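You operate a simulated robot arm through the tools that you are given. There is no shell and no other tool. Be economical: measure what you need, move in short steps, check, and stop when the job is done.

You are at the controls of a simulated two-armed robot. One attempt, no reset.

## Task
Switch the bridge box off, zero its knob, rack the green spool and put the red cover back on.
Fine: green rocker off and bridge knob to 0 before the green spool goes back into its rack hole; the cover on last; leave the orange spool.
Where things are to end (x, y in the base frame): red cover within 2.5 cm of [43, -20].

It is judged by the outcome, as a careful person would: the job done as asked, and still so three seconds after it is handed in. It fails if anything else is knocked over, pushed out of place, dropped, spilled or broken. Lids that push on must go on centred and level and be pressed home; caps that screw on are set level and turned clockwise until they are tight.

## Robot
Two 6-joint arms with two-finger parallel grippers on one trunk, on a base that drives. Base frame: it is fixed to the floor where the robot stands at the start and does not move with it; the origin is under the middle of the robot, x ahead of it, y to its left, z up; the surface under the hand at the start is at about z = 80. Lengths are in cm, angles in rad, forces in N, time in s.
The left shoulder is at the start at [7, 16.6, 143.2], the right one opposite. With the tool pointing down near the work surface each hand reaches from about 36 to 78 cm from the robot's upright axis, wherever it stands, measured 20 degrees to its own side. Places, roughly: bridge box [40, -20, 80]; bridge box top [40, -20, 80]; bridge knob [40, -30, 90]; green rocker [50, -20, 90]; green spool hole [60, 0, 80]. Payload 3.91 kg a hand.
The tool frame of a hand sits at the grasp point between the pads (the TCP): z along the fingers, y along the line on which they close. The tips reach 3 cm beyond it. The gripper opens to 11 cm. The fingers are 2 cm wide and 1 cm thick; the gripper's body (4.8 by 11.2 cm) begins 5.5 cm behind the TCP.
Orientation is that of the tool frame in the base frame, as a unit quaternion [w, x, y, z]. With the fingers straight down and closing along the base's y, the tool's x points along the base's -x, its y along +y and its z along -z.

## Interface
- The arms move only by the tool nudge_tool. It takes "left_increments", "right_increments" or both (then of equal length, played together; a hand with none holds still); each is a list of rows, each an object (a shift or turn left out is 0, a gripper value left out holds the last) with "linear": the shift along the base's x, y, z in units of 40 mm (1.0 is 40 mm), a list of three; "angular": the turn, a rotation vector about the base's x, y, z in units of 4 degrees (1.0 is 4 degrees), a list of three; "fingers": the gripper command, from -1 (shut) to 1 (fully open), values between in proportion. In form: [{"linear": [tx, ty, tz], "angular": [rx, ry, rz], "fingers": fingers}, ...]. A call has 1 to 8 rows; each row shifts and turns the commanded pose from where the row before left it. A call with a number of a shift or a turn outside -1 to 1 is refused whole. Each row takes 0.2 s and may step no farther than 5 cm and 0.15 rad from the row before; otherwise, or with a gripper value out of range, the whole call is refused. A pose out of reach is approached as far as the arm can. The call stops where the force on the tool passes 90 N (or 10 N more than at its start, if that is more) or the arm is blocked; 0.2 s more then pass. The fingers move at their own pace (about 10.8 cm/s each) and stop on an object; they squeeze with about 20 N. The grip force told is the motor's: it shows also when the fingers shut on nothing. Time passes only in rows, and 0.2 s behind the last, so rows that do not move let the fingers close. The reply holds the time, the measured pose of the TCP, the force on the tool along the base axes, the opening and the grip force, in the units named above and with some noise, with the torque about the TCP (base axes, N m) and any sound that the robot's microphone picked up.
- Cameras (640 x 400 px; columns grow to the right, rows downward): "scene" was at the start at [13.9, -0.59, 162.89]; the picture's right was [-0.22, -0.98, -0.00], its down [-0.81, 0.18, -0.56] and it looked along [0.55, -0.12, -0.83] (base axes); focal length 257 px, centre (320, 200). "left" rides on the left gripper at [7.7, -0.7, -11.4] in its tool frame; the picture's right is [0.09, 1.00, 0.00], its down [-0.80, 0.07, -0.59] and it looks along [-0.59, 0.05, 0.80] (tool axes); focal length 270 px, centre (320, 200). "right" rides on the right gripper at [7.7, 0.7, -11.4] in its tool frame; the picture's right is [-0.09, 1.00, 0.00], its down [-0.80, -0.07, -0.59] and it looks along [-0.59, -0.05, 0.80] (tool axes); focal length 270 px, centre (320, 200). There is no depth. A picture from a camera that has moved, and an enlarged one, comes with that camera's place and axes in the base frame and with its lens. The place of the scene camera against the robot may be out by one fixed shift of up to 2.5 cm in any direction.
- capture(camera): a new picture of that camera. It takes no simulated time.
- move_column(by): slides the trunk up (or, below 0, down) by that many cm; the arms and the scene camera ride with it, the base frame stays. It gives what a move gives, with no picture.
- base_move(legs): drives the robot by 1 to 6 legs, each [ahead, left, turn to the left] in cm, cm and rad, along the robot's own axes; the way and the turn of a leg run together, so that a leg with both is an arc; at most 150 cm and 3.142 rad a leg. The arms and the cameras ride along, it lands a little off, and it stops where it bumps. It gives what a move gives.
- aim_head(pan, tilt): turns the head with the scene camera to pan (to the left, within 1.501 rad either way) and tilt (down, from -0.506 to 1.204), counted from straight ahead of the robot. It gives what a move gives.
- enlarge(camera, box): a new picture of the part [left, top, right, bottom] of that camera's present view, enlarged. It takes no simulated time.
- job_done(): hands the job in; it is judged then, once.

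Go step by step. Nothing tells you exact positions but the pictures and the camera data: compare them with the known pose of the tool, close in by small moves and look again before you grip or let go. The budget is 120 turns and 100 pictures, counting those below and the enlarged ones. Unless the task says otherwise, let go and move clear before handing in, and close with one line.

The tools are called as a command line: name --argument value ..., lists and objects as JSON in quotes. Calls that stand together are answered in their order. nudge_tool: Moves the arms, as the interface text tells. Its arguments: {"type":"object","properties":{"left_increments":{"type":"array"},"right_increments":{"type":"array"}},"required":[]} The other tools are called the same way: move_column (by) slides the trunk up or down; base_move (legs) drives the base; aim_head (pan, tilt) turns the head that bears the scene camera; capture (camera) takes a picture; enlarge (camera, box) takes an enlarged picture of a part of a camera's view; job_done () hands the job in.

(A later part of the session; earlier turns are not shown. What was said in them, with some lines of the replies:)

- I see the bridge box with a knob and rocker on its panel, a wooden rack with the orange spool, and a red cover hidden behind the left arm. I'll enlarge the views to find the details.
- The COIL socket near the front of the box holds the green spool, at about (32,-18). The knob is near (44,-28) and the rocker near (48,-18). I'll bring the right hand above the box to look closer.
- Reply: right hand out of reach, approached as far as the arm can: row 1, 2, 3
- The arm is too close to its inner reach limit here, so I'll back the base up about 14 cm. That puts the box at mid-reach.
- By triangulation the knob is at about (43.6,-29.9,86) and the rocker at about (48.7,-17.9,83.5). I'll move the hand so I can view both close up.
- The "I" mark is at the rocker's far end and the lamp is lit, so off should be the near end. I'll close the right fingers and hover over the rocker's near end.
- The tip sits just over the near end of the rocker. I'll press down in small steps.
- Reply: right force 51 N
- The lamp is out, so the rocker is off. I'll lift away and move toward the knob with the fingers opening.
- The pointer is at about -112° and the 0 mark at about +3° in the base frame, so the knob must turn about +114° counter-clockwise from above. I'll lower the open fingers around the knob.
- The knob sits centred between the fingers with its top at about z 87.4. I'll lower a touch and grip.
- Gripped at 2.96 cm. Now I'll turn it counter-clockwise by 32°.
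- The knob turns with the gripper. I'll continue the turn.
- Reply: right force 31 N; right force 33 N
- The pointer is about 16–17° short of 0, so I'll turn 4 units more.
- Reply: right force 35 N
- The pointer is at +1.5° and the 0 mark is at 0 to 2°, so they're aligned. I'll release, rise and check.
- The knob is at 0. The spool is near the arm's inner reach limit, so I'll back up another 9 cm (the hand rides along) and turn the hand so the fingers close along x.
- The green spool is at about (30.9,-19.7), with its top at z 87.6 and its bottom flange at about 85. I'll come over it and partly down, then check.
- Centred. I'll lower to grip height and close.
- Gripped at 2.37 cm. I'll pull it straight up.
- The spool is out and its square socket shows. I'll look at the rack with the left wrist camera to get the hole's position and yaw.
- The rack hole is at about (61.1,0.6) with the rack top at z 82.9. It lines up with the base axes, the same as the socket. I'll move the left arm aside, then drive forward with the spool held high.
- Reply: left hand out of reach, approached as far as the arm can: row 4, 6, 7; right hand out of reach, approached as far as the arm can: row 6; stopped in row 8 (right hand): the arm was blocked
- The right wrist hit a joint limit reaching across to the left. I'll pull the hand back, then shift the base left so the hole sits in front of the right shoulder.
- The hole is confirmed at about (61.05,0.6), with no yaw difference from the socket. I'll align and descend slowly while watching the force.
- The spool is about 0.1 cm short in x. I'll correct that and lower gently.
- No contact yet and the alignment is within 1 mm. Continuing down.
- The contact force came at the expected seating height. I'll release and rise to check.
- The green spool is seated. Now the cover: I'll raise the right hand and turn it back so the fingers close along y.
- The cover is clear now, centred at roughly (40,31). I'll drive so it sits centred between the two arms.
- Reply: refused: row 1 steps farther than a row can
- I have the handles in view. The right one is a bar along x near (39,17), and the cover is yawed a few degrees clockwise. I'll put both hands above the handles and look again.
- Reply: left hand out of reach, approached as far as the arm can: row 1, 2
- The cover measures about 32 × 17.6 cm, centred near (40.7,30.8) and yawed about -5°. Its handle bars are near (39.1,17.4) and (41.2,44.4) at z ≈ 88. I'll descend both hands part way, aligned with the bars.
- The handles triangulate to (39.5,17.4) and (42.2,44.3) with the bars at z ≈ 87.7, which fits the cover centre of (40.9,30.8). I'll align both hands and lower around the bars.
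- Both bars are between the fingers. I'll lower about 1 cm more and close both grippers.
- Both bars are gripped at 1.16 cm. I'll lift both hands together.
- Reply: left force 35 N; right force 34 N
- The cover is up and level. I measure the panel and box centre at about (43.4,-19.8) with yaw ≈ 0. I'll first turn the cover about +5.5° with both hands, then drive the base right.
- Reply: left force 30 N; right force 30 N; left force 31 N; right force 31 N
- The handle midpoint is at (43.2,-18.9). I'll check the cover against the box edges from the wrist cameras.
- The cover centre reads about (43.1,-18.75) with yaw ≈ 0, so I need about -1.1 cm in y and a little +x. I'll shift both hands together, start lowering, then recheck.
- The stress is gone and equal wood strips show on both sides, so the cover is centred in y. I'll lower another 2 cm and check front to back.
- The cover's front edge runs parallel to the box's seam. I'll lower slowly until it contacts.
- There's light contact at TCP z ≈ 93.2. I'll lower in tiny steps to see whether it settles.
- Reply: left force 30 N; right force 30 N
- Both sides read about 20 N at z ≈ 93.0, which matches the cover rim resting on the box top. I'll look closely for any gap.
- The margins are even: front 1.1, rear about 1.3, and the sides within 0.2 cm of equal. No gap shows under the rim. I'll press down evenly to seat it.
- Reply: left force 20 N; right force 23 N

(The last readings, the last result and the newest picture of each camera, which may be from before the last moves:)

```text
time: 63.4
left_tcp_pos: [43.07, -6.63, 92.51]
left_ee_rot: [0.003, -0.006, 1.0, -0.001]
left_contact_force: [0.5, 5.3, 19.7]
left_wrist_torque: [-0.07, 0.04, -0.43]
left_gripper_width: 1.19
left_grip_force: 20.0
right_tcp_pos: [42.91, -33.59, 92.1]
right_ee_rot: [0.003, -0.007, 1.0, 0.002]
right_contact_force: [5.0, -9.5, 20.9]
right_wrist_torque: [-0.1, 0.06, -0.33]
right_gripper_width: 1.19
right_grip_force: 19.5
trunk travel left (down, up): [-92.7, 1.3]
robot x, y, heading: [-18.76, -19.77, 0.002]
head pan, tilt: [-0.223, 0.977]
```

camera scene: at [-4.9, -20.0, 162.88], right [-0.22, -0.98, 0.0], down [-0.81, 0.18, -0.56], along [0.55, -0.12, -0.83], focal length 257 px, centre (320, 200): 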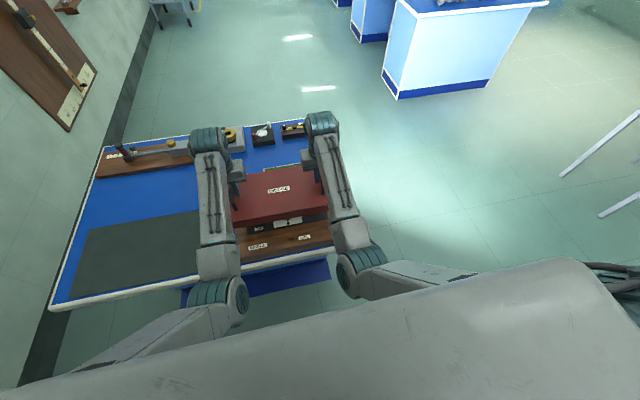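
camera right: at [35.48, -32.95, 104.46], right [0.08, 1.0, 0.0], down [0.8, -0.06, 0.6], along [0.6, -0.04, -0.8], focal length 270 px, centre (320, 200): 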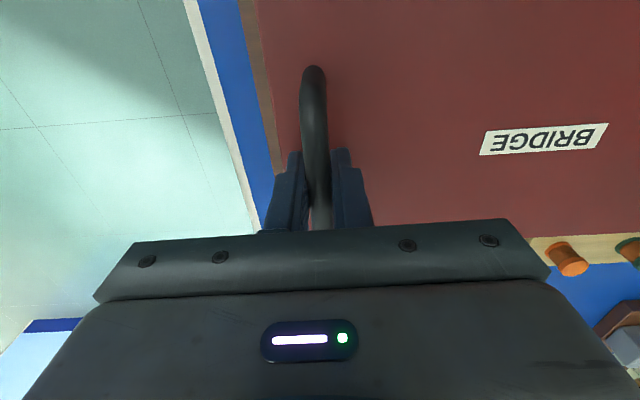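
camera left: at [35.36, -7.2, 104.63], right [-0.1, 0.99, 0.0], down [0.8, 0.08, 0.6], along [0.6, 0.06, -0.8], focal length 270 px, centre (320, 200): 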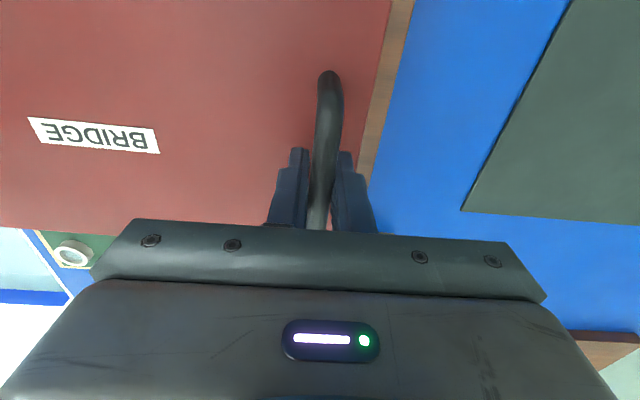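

enlarge --camera "scene" --box '[250, 205, 310, 245]'

capture --camera "right"

capture --camera "left"

```text
10.00 times, centred on (280, 225) of scene
camera zoom: at [-5.66, -20.32, 162.94], right [-0.22, -0.98, 0.0], down [-0.81, 0.18, -0.56], along [0.55, -0.12, -0.83], focal length 2568 px, centre (720, -50)
```

zoom: 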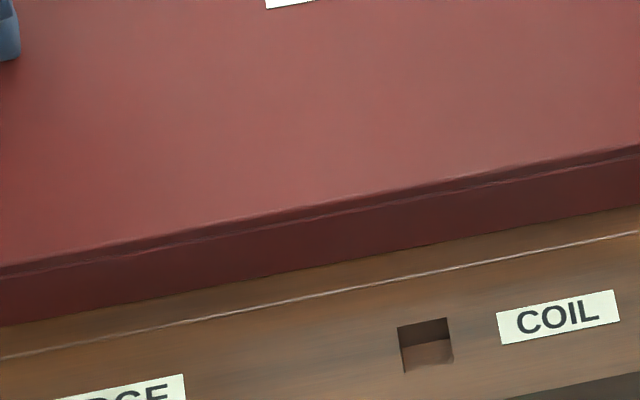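

```text
34 pictures are left
camera right: at [35.2, -32.96, 103.57], right [0.08, 1.0, 0.01], down [0.8, -0.06, 0.6], along [0.6, -0.04, -0.8], focal length 270 px, centre (320, 200)
```

right: 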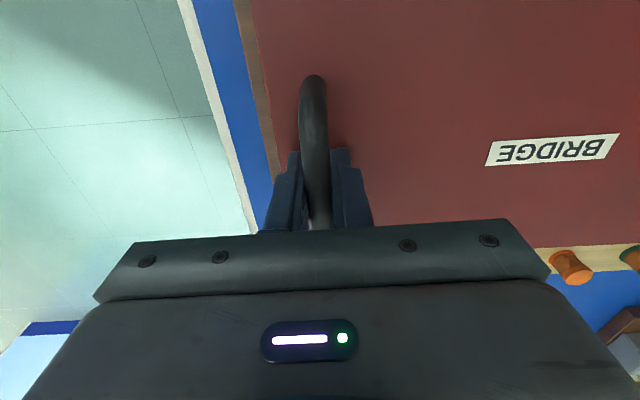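

```text
33 pictures are left
camera left: at [35.14, -7.13, 103.93], right [-0.1, 0.99, 0.0], down [0.8, 0.08, 0.6], along [0.6, 0.06, -0.8], focal length 270 px, centre (320, 200)
```

left: 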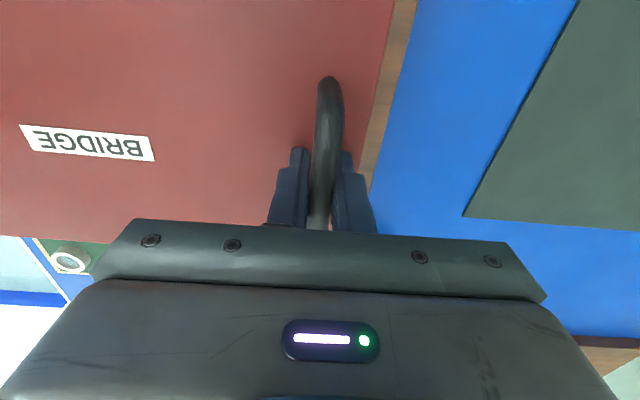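

The fingers slid a little down the bars while the cover stayed put, so it's resting on the box. I'll release both handles and rise clear.

nudge_tool --left_increments '[{"linear": [0, 0, 0.1]}, {"fingers": -0.3}, {"fingers": 0}, {}, {"linear": [0, 0, 0.4]}, {"linear": [0, 0, 0.8]}, {"linear": [0, 0, 0.8]}, {}]' --right_increments '[{"linear": [0, 0, 0.15]}, {"fingers": -0.3}, {"fingers": 0}, {}, {"linear": [0, 0, 0.4]}, {"linear": [0, 0, 0.8]}, {"linear": [0, 0, 0.8]}, {}]'

capture --camera "left"

capture --camera "right"

```text
time: 65.2
left_tcp_pos: [43.39, -6.82, 100.5]
left_ee_rot: [0.001, -0.006, 1.0, -0.001]
left_contact_force: [0.2, -0.3, 0.7]
left_wrist_torque: [-0.02, 0.01, -0.01]
left_gripper_width: 5.47
left_grip_force: 0.0
right_tcp_pos: [43.17, -33.45, 100.63]
right_ee_rot: [0.0, -0.006, 1.0, 0.002]
right_contact_force: [-0.1, -0.2, -0.1]
right_wrist_torque: [-0.01, 0.01, 0.02]
right_gripper_width: 5.5
right_grip_force: 0.0
trunk travel left (down, up): [-92.7, 1.3]
robot x, y, heading: [-19.38, -19.77, 0.001]
head pan, tilt: [-0.223, 0.977]
```

```text
32 pictures are left
camera left: at [35.7, -7.32, 112.1], right [-0.1, 0.99, 0.0], down [0.8, 0.08, 0.6], along [0.59, 0.06, -0.8], focal length 270 px, centre (320, 200)
```

left: 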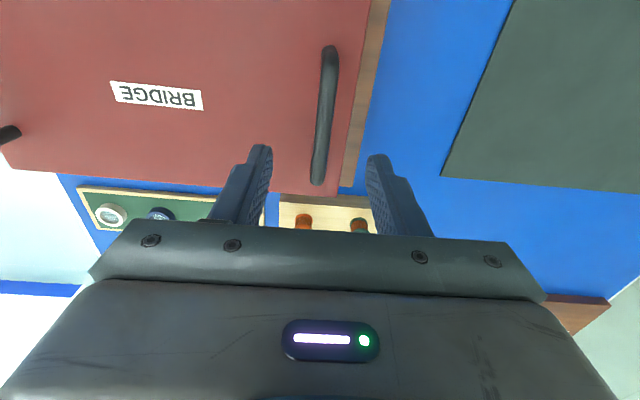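

```text
31 pictures are left
camera right: at [35.51, -32.92, 112.04], right [0.08, 1.0, 0.0], down [0.8, -0.06, 0.6], along [0.59, -0.04, -0.8], focal length 270 px, centre (320, 200)
```

right: 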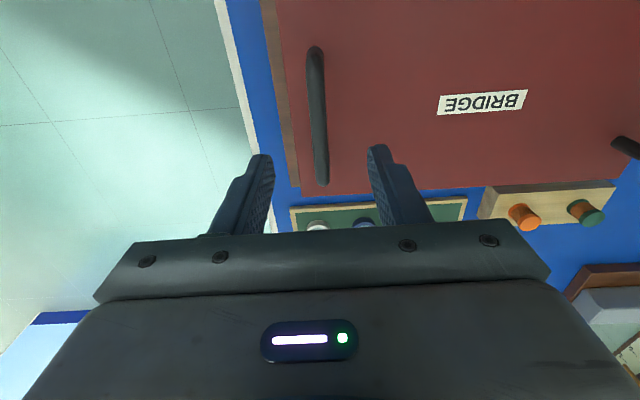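

The cover sits square and centred at about (43.1,-19.9). To make sure it's home, I'll close both hands and press gently on the top, symmetrically.

nudge_tool --left_increments '[{"linear": [0, -0.65, 0], "fingers": -1}, {"linear": [0, -0.65, 0]}, {"linear": [0, 0, -0.6]}, {"linear": [0, 0, -0.6]}, {"linear": [0, 0, -0.4]}, {"linear": [0, 0, -0.2]}, {}]' --right_increments '[{"linear": [0, 0.65, 0], "fingers": -1}, {"linear": [0, 0.65, 0]}, {"linear": [0, 0, -0.6]}, {"linear": [0, 0, -0.6]}, {"linear": [0, 0, -0.4]}, {"linear": [0, 0, -0.2]}, {}]'

```text
time: 66.8
left_tcp_pos: [44.48, -10.44, 94.12]
left_ee_rot: [0.012, -0.009, 1.0, 0.005]
left_contact_force: [0.3, -0.6, -0.1]
left_wrist_torque: [0.0, -0.01, 0.01]
left_gripper_width: 0.01
left_grip_force: 20.1
right_tcp_pos: [44.02, -29.0, 93.74]
right_ee_rot: [0.007, -0.004, 1.0, -0.001]
right_contact_force: [0.8, 0.5, 0.6]
right_wrist_torque: [-0.01, 0.0, -0.02]
right_gripper_width: 0.0
right_grip_force: 20.3
trunk travel left (down, up): [-92.7, 1.3]
robot x, y, heading: [-18.94, -19.73, 0.002]
head pan, tilt: [-0.223, 0.977]
```

The arms seem to be crowding each other, so I'll spread the hands slightly before pressing.

nudge_tool --left_increments '[{"linear": [0, 0.5, 0]}, {}]' --right_increments '[{"linear": [0, -0.5, 0]}, {}]'

capture --camera "left"

capture --camera "scene"

```text
time: 67.3
left_tcp_pos: [43.27, -9.85, 93.57]
left_ee_rot: [0.001, -0.006, 1.0, -0.002]
left_contact_force: [0.8, 0.4, -0.3]
left_wrist_torque: [-0.02, 0.0, -0.01]
left_gripper_width: 0.0
left_grip_force: 20.6
right_tcp_pos: [43.25, -30.33, 93.14]
right_ee_rot: [0.002, -0.006, 1.0, 0.002]
right_contact_force: [-0.4, 0.7, 0.4]
right_wrist_torque: [-0.01, -0.02, -0.05]
right_gripper_width: 0.0
right_grip_force: 20.4
trunk travel left (down, up): [-92.7, 1.3]
robot x, y, heading: [-19.18, -19.79, 0.003]
head pan, tilt: [-0.223, 0.977]
```

```text
30 pictures are left
camera left: at [35.53, -10.39, 105.06], right [-0.1, 0.99, 0.0], down [0.8, 0.08, 0.6], along [0.59, 0.06, -0.8], focal length 270 px, centre (320, 200)
```

left: 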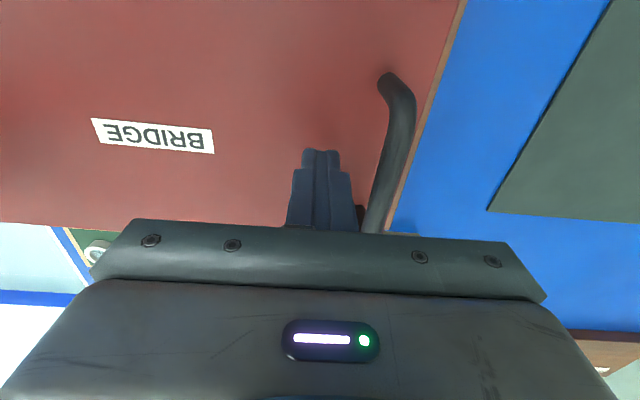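

```text
29 pictures are left
camera scene: at [-5.01, -20.23, 162.89], right [-0.22, -0.98, 0.0], down [-0.81, 0.18, -0.56], along [0.55, -0.12, -0.83], focal length 257 px, centre (320, 200)
```

scene: 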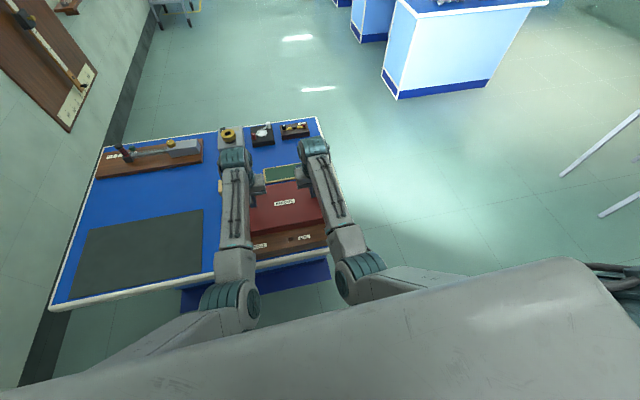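

Both hands are now where I commanded, over the cover top. I'll press down in small steps.

nudge_tool --left_increments '[{"linear": [0, 0, -0.12]}, {"linear": [0, 0, -0.1]}, {"linear": [0, 0, -0.1]}, {"linear": [0, 0, -0.08]}, {}]' --right_increments '[{"linear": [0, 0, -0.06]}, {"linear": [0, 0, -0.06]}, {"linear": [0, 0, -0.1]}, {"linear": [0, 0, -0.08]}, {}]'

```text
time: 68.5
left_tcp_pos: [43.19, -9.81, 92.26]
left_ee_rot: [0.004, -0.006, 1.0, -0.002]
left_contact_force: [3.5, 1.8, 27.3]
left_wrist_torque: [0.04, 0.2, -0.23]
left_gripper_width: 0.0
left_grip_force: 19.7
right_tcp_pos: [43.05, -30.46, 92.28]
right_ee_rot: [0.003, -0.006, 1.0, 0.002]
right_contact_force: [-0.3, -0.6, 0.0]
right_wrist_torque: [-0.01, -0.01, 0.0]
right_gripper_width: 0.02
right_grip_force: 20.1
trunk travel left (down, up): [-92.7, 1.3]
robot x, y, heading: [-19.0, -19.64, 0.002]
head pan, tilt: [-0.223, 0.977]
```

nudge_tool --left_increments '[{"linear": [0, 0, 0]}, {"linear": [0, 0, 0]}, {"linear": [0, 0, -0.04]}, {}]' --right_increments '[{"linear": [0, 0, -0.08]}, {"linear": [0, 0, -0.06]}, {"linear": [0, 0, -0.05]}, {}]'

```text
time: 69.5
left_tcp_pos: [42.82, -9.79, 92.22]
left_ee_rot: [0.006, -0.007, 1.0, -0.001]
left_contact_force: [13.5, 0.7, 26.2]
left_wrist_torque: [0.05, -0.16, 0.01]
left_gripper_width: 0.01
left_grip_force: 20.1
right_tcp_pos: [43.12, -30.56, 92.26]
right_ee_rot: [0.01, -0.005, 1.0, 0.002]
right_contact_force: [1.4, -9.1, 50.6]
right_wrist_torque: [-0.31, 0.37, 0.35]
right_gripper_width: 0.0
right_grip_force: 19.9
trunk travel left (down, up): [-92.7, 1.3]
robot x, y, heading: [-18.94, -19.71, 0.003]
head pan, tilt: [-0.223, 0.977]
```

It's firm and level: both tips stop at z ≈ 89.25. I'll rise clear and inspect everything.

nudge_tool --left_increments '[{"linear": [0, 0, 0.3]}, {"linear": [0, 0, 0.8]}, {"linear": [0, 0.5, 0.8]}, {"linear": [0, 1, 0]}, {"linear": [0, 1, 0]}, {"linear": [0, 1, 0]}, {}]' --right_increments '[{"linear": [0, 0, 0.3]}, {"linear": [0, 0, 0.8]}, {"linear": [0, -0.5, 0.8]}, {"linear": [0, -0.7, 0]}, {"linear": [0, -0.7, 0]}, {"linear": [0, 0, 0]}, {}]'

base_move --legs '[[-8, 0, 0]]'

capture --camera "scene"

enlarge --camera "scene" --box '[200, 100, 360, 260]'

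capture --camera "left"

capture --camera "right"

```text
time: 71.2
left_tcp_pos: [43.09, 4.54, 98.76]
left_ee_rot: [0.0, -0.006, 1.0, -0.001]
left_contact_force: [0.2, 0.3, -0.5]
left_wrist_torque: [0.01, 0.02, -0.01]
left_gripper_width: 0.0
left_grip_force: 20.6
right_tcp_pos: [43.27, -38.03, 98.85]
right_ee_rot: [0.001, -0.006, 1.0, 0.002]
right_contact_force: [0.3, -0.3, 0.1]
right_wrist_torque: [-0.01, -0.01, 0.01]
right_gripper_width: 0.0
right_grip_force: 19.7
trunk travel left (down, up): [-92.7, 1.3]
robot x, y, heading: [-19.0, -19.99, -0.002]
head pan, tilt: [-0.223, 0.977]
```

```text
time: 72.2
left_tcp_pos: [35.45, 4.58, 98.59]
left_ee_rot: [-0.001, -0.007, 1.0, -0.001]
left_contact_force: [0.0, 0.7, -0.2]
left_wrist_torque: [0.01, 0.06, 0.01]
left_gripper_width: 0.02
left_grip_force: 20.3
right_tcp_pos: [35.7, -37.86, 98.57]
right_ee_rot: [0.0, -0.007, 1.0, 0.002]
right_contact_force: [0.8, -0.6, 0.5]
right_wrist_torque: [-0.02, 0.03, -0.02]
right_gripper_width: 0.01
right_grip_force: 19.9
trunk travel left (down, up): [-92.7, 1.3]
robot x, y, heading: [-27.2, -19.46, -0.003]
head pan, tilt: [-0.223, 0.977]
```

```text
28 pictures are left
camera scene: at [-12.12, -20.15, 162.81], right [-0.22, -0.98, 0.0], down [-0.81, 0.18, -0.56], along [0.54, -0.12, -0.83], focal length 257 px, centre (320, 200)
```

scene: 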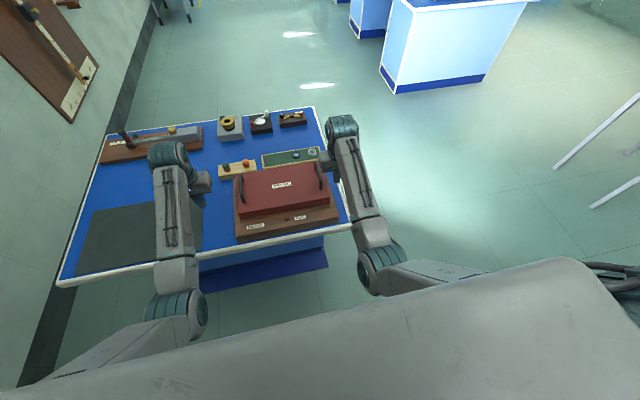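

```text
2.50 times, centred on (280, 180) of scene
camera zoom: at [-12.12, -20.15, 162.81], right [-0.22, -0.98, 0.0], down [-0.81, 0.18, -0.56], along [0.54, -0.12, -0.83], focal length 642 px, centre (420, 250)
```

zoom: 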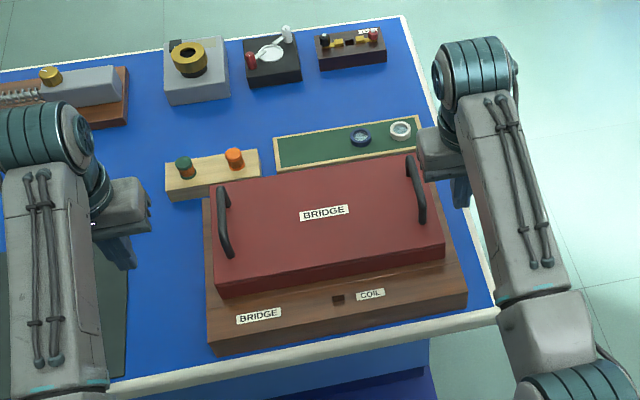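

```text
26 pictures are left
camera left: at [27.84, 4.03, 110.1], right [-0.1, 0.99, 0.0], down [0.8, 0.08, 0.59], along [0.59, 0.06, -0.81], focal length 270 px, centre (320, 200)
```

left: 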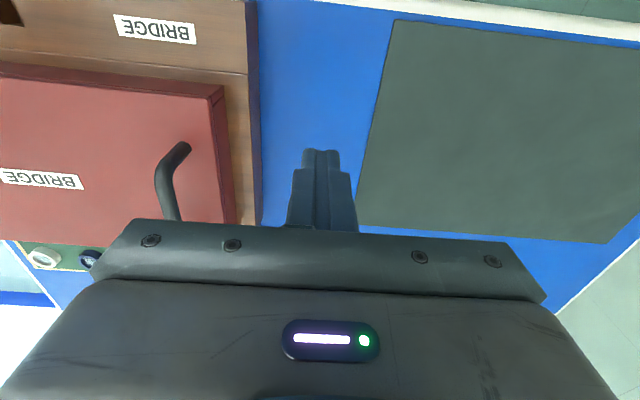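

```text
25 pictures are left
camera right: at [28.12, -37.36, 109.98], right [0.08, 1.0, 0.0], down [0.8, -0.06, 0.59], along [0.59, -0.04, -0.81], focal length 270 px, centre (320, 200)
```

right: 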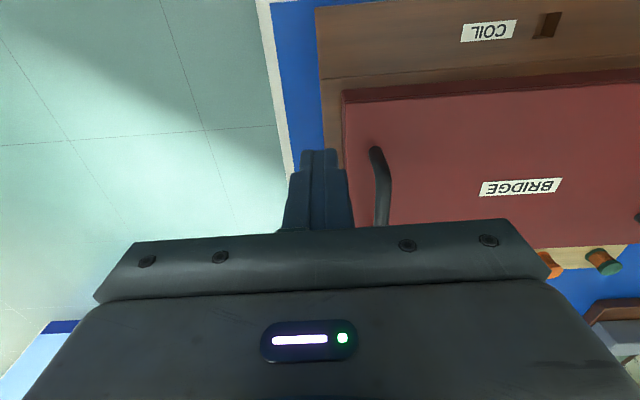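

The cover sits level and centred on the box at about (43,-19.8). The green spool is in the rack, the orange spool hasn't been moved, and both hands are clear, so I'm handing in.

job_done

```text
The job is handed in.
```

The bridge box is off and its knob is at 0, the green spool is back in its rack hole, and the red cover is on last, centred and pressed down. The orange spool was left alone.
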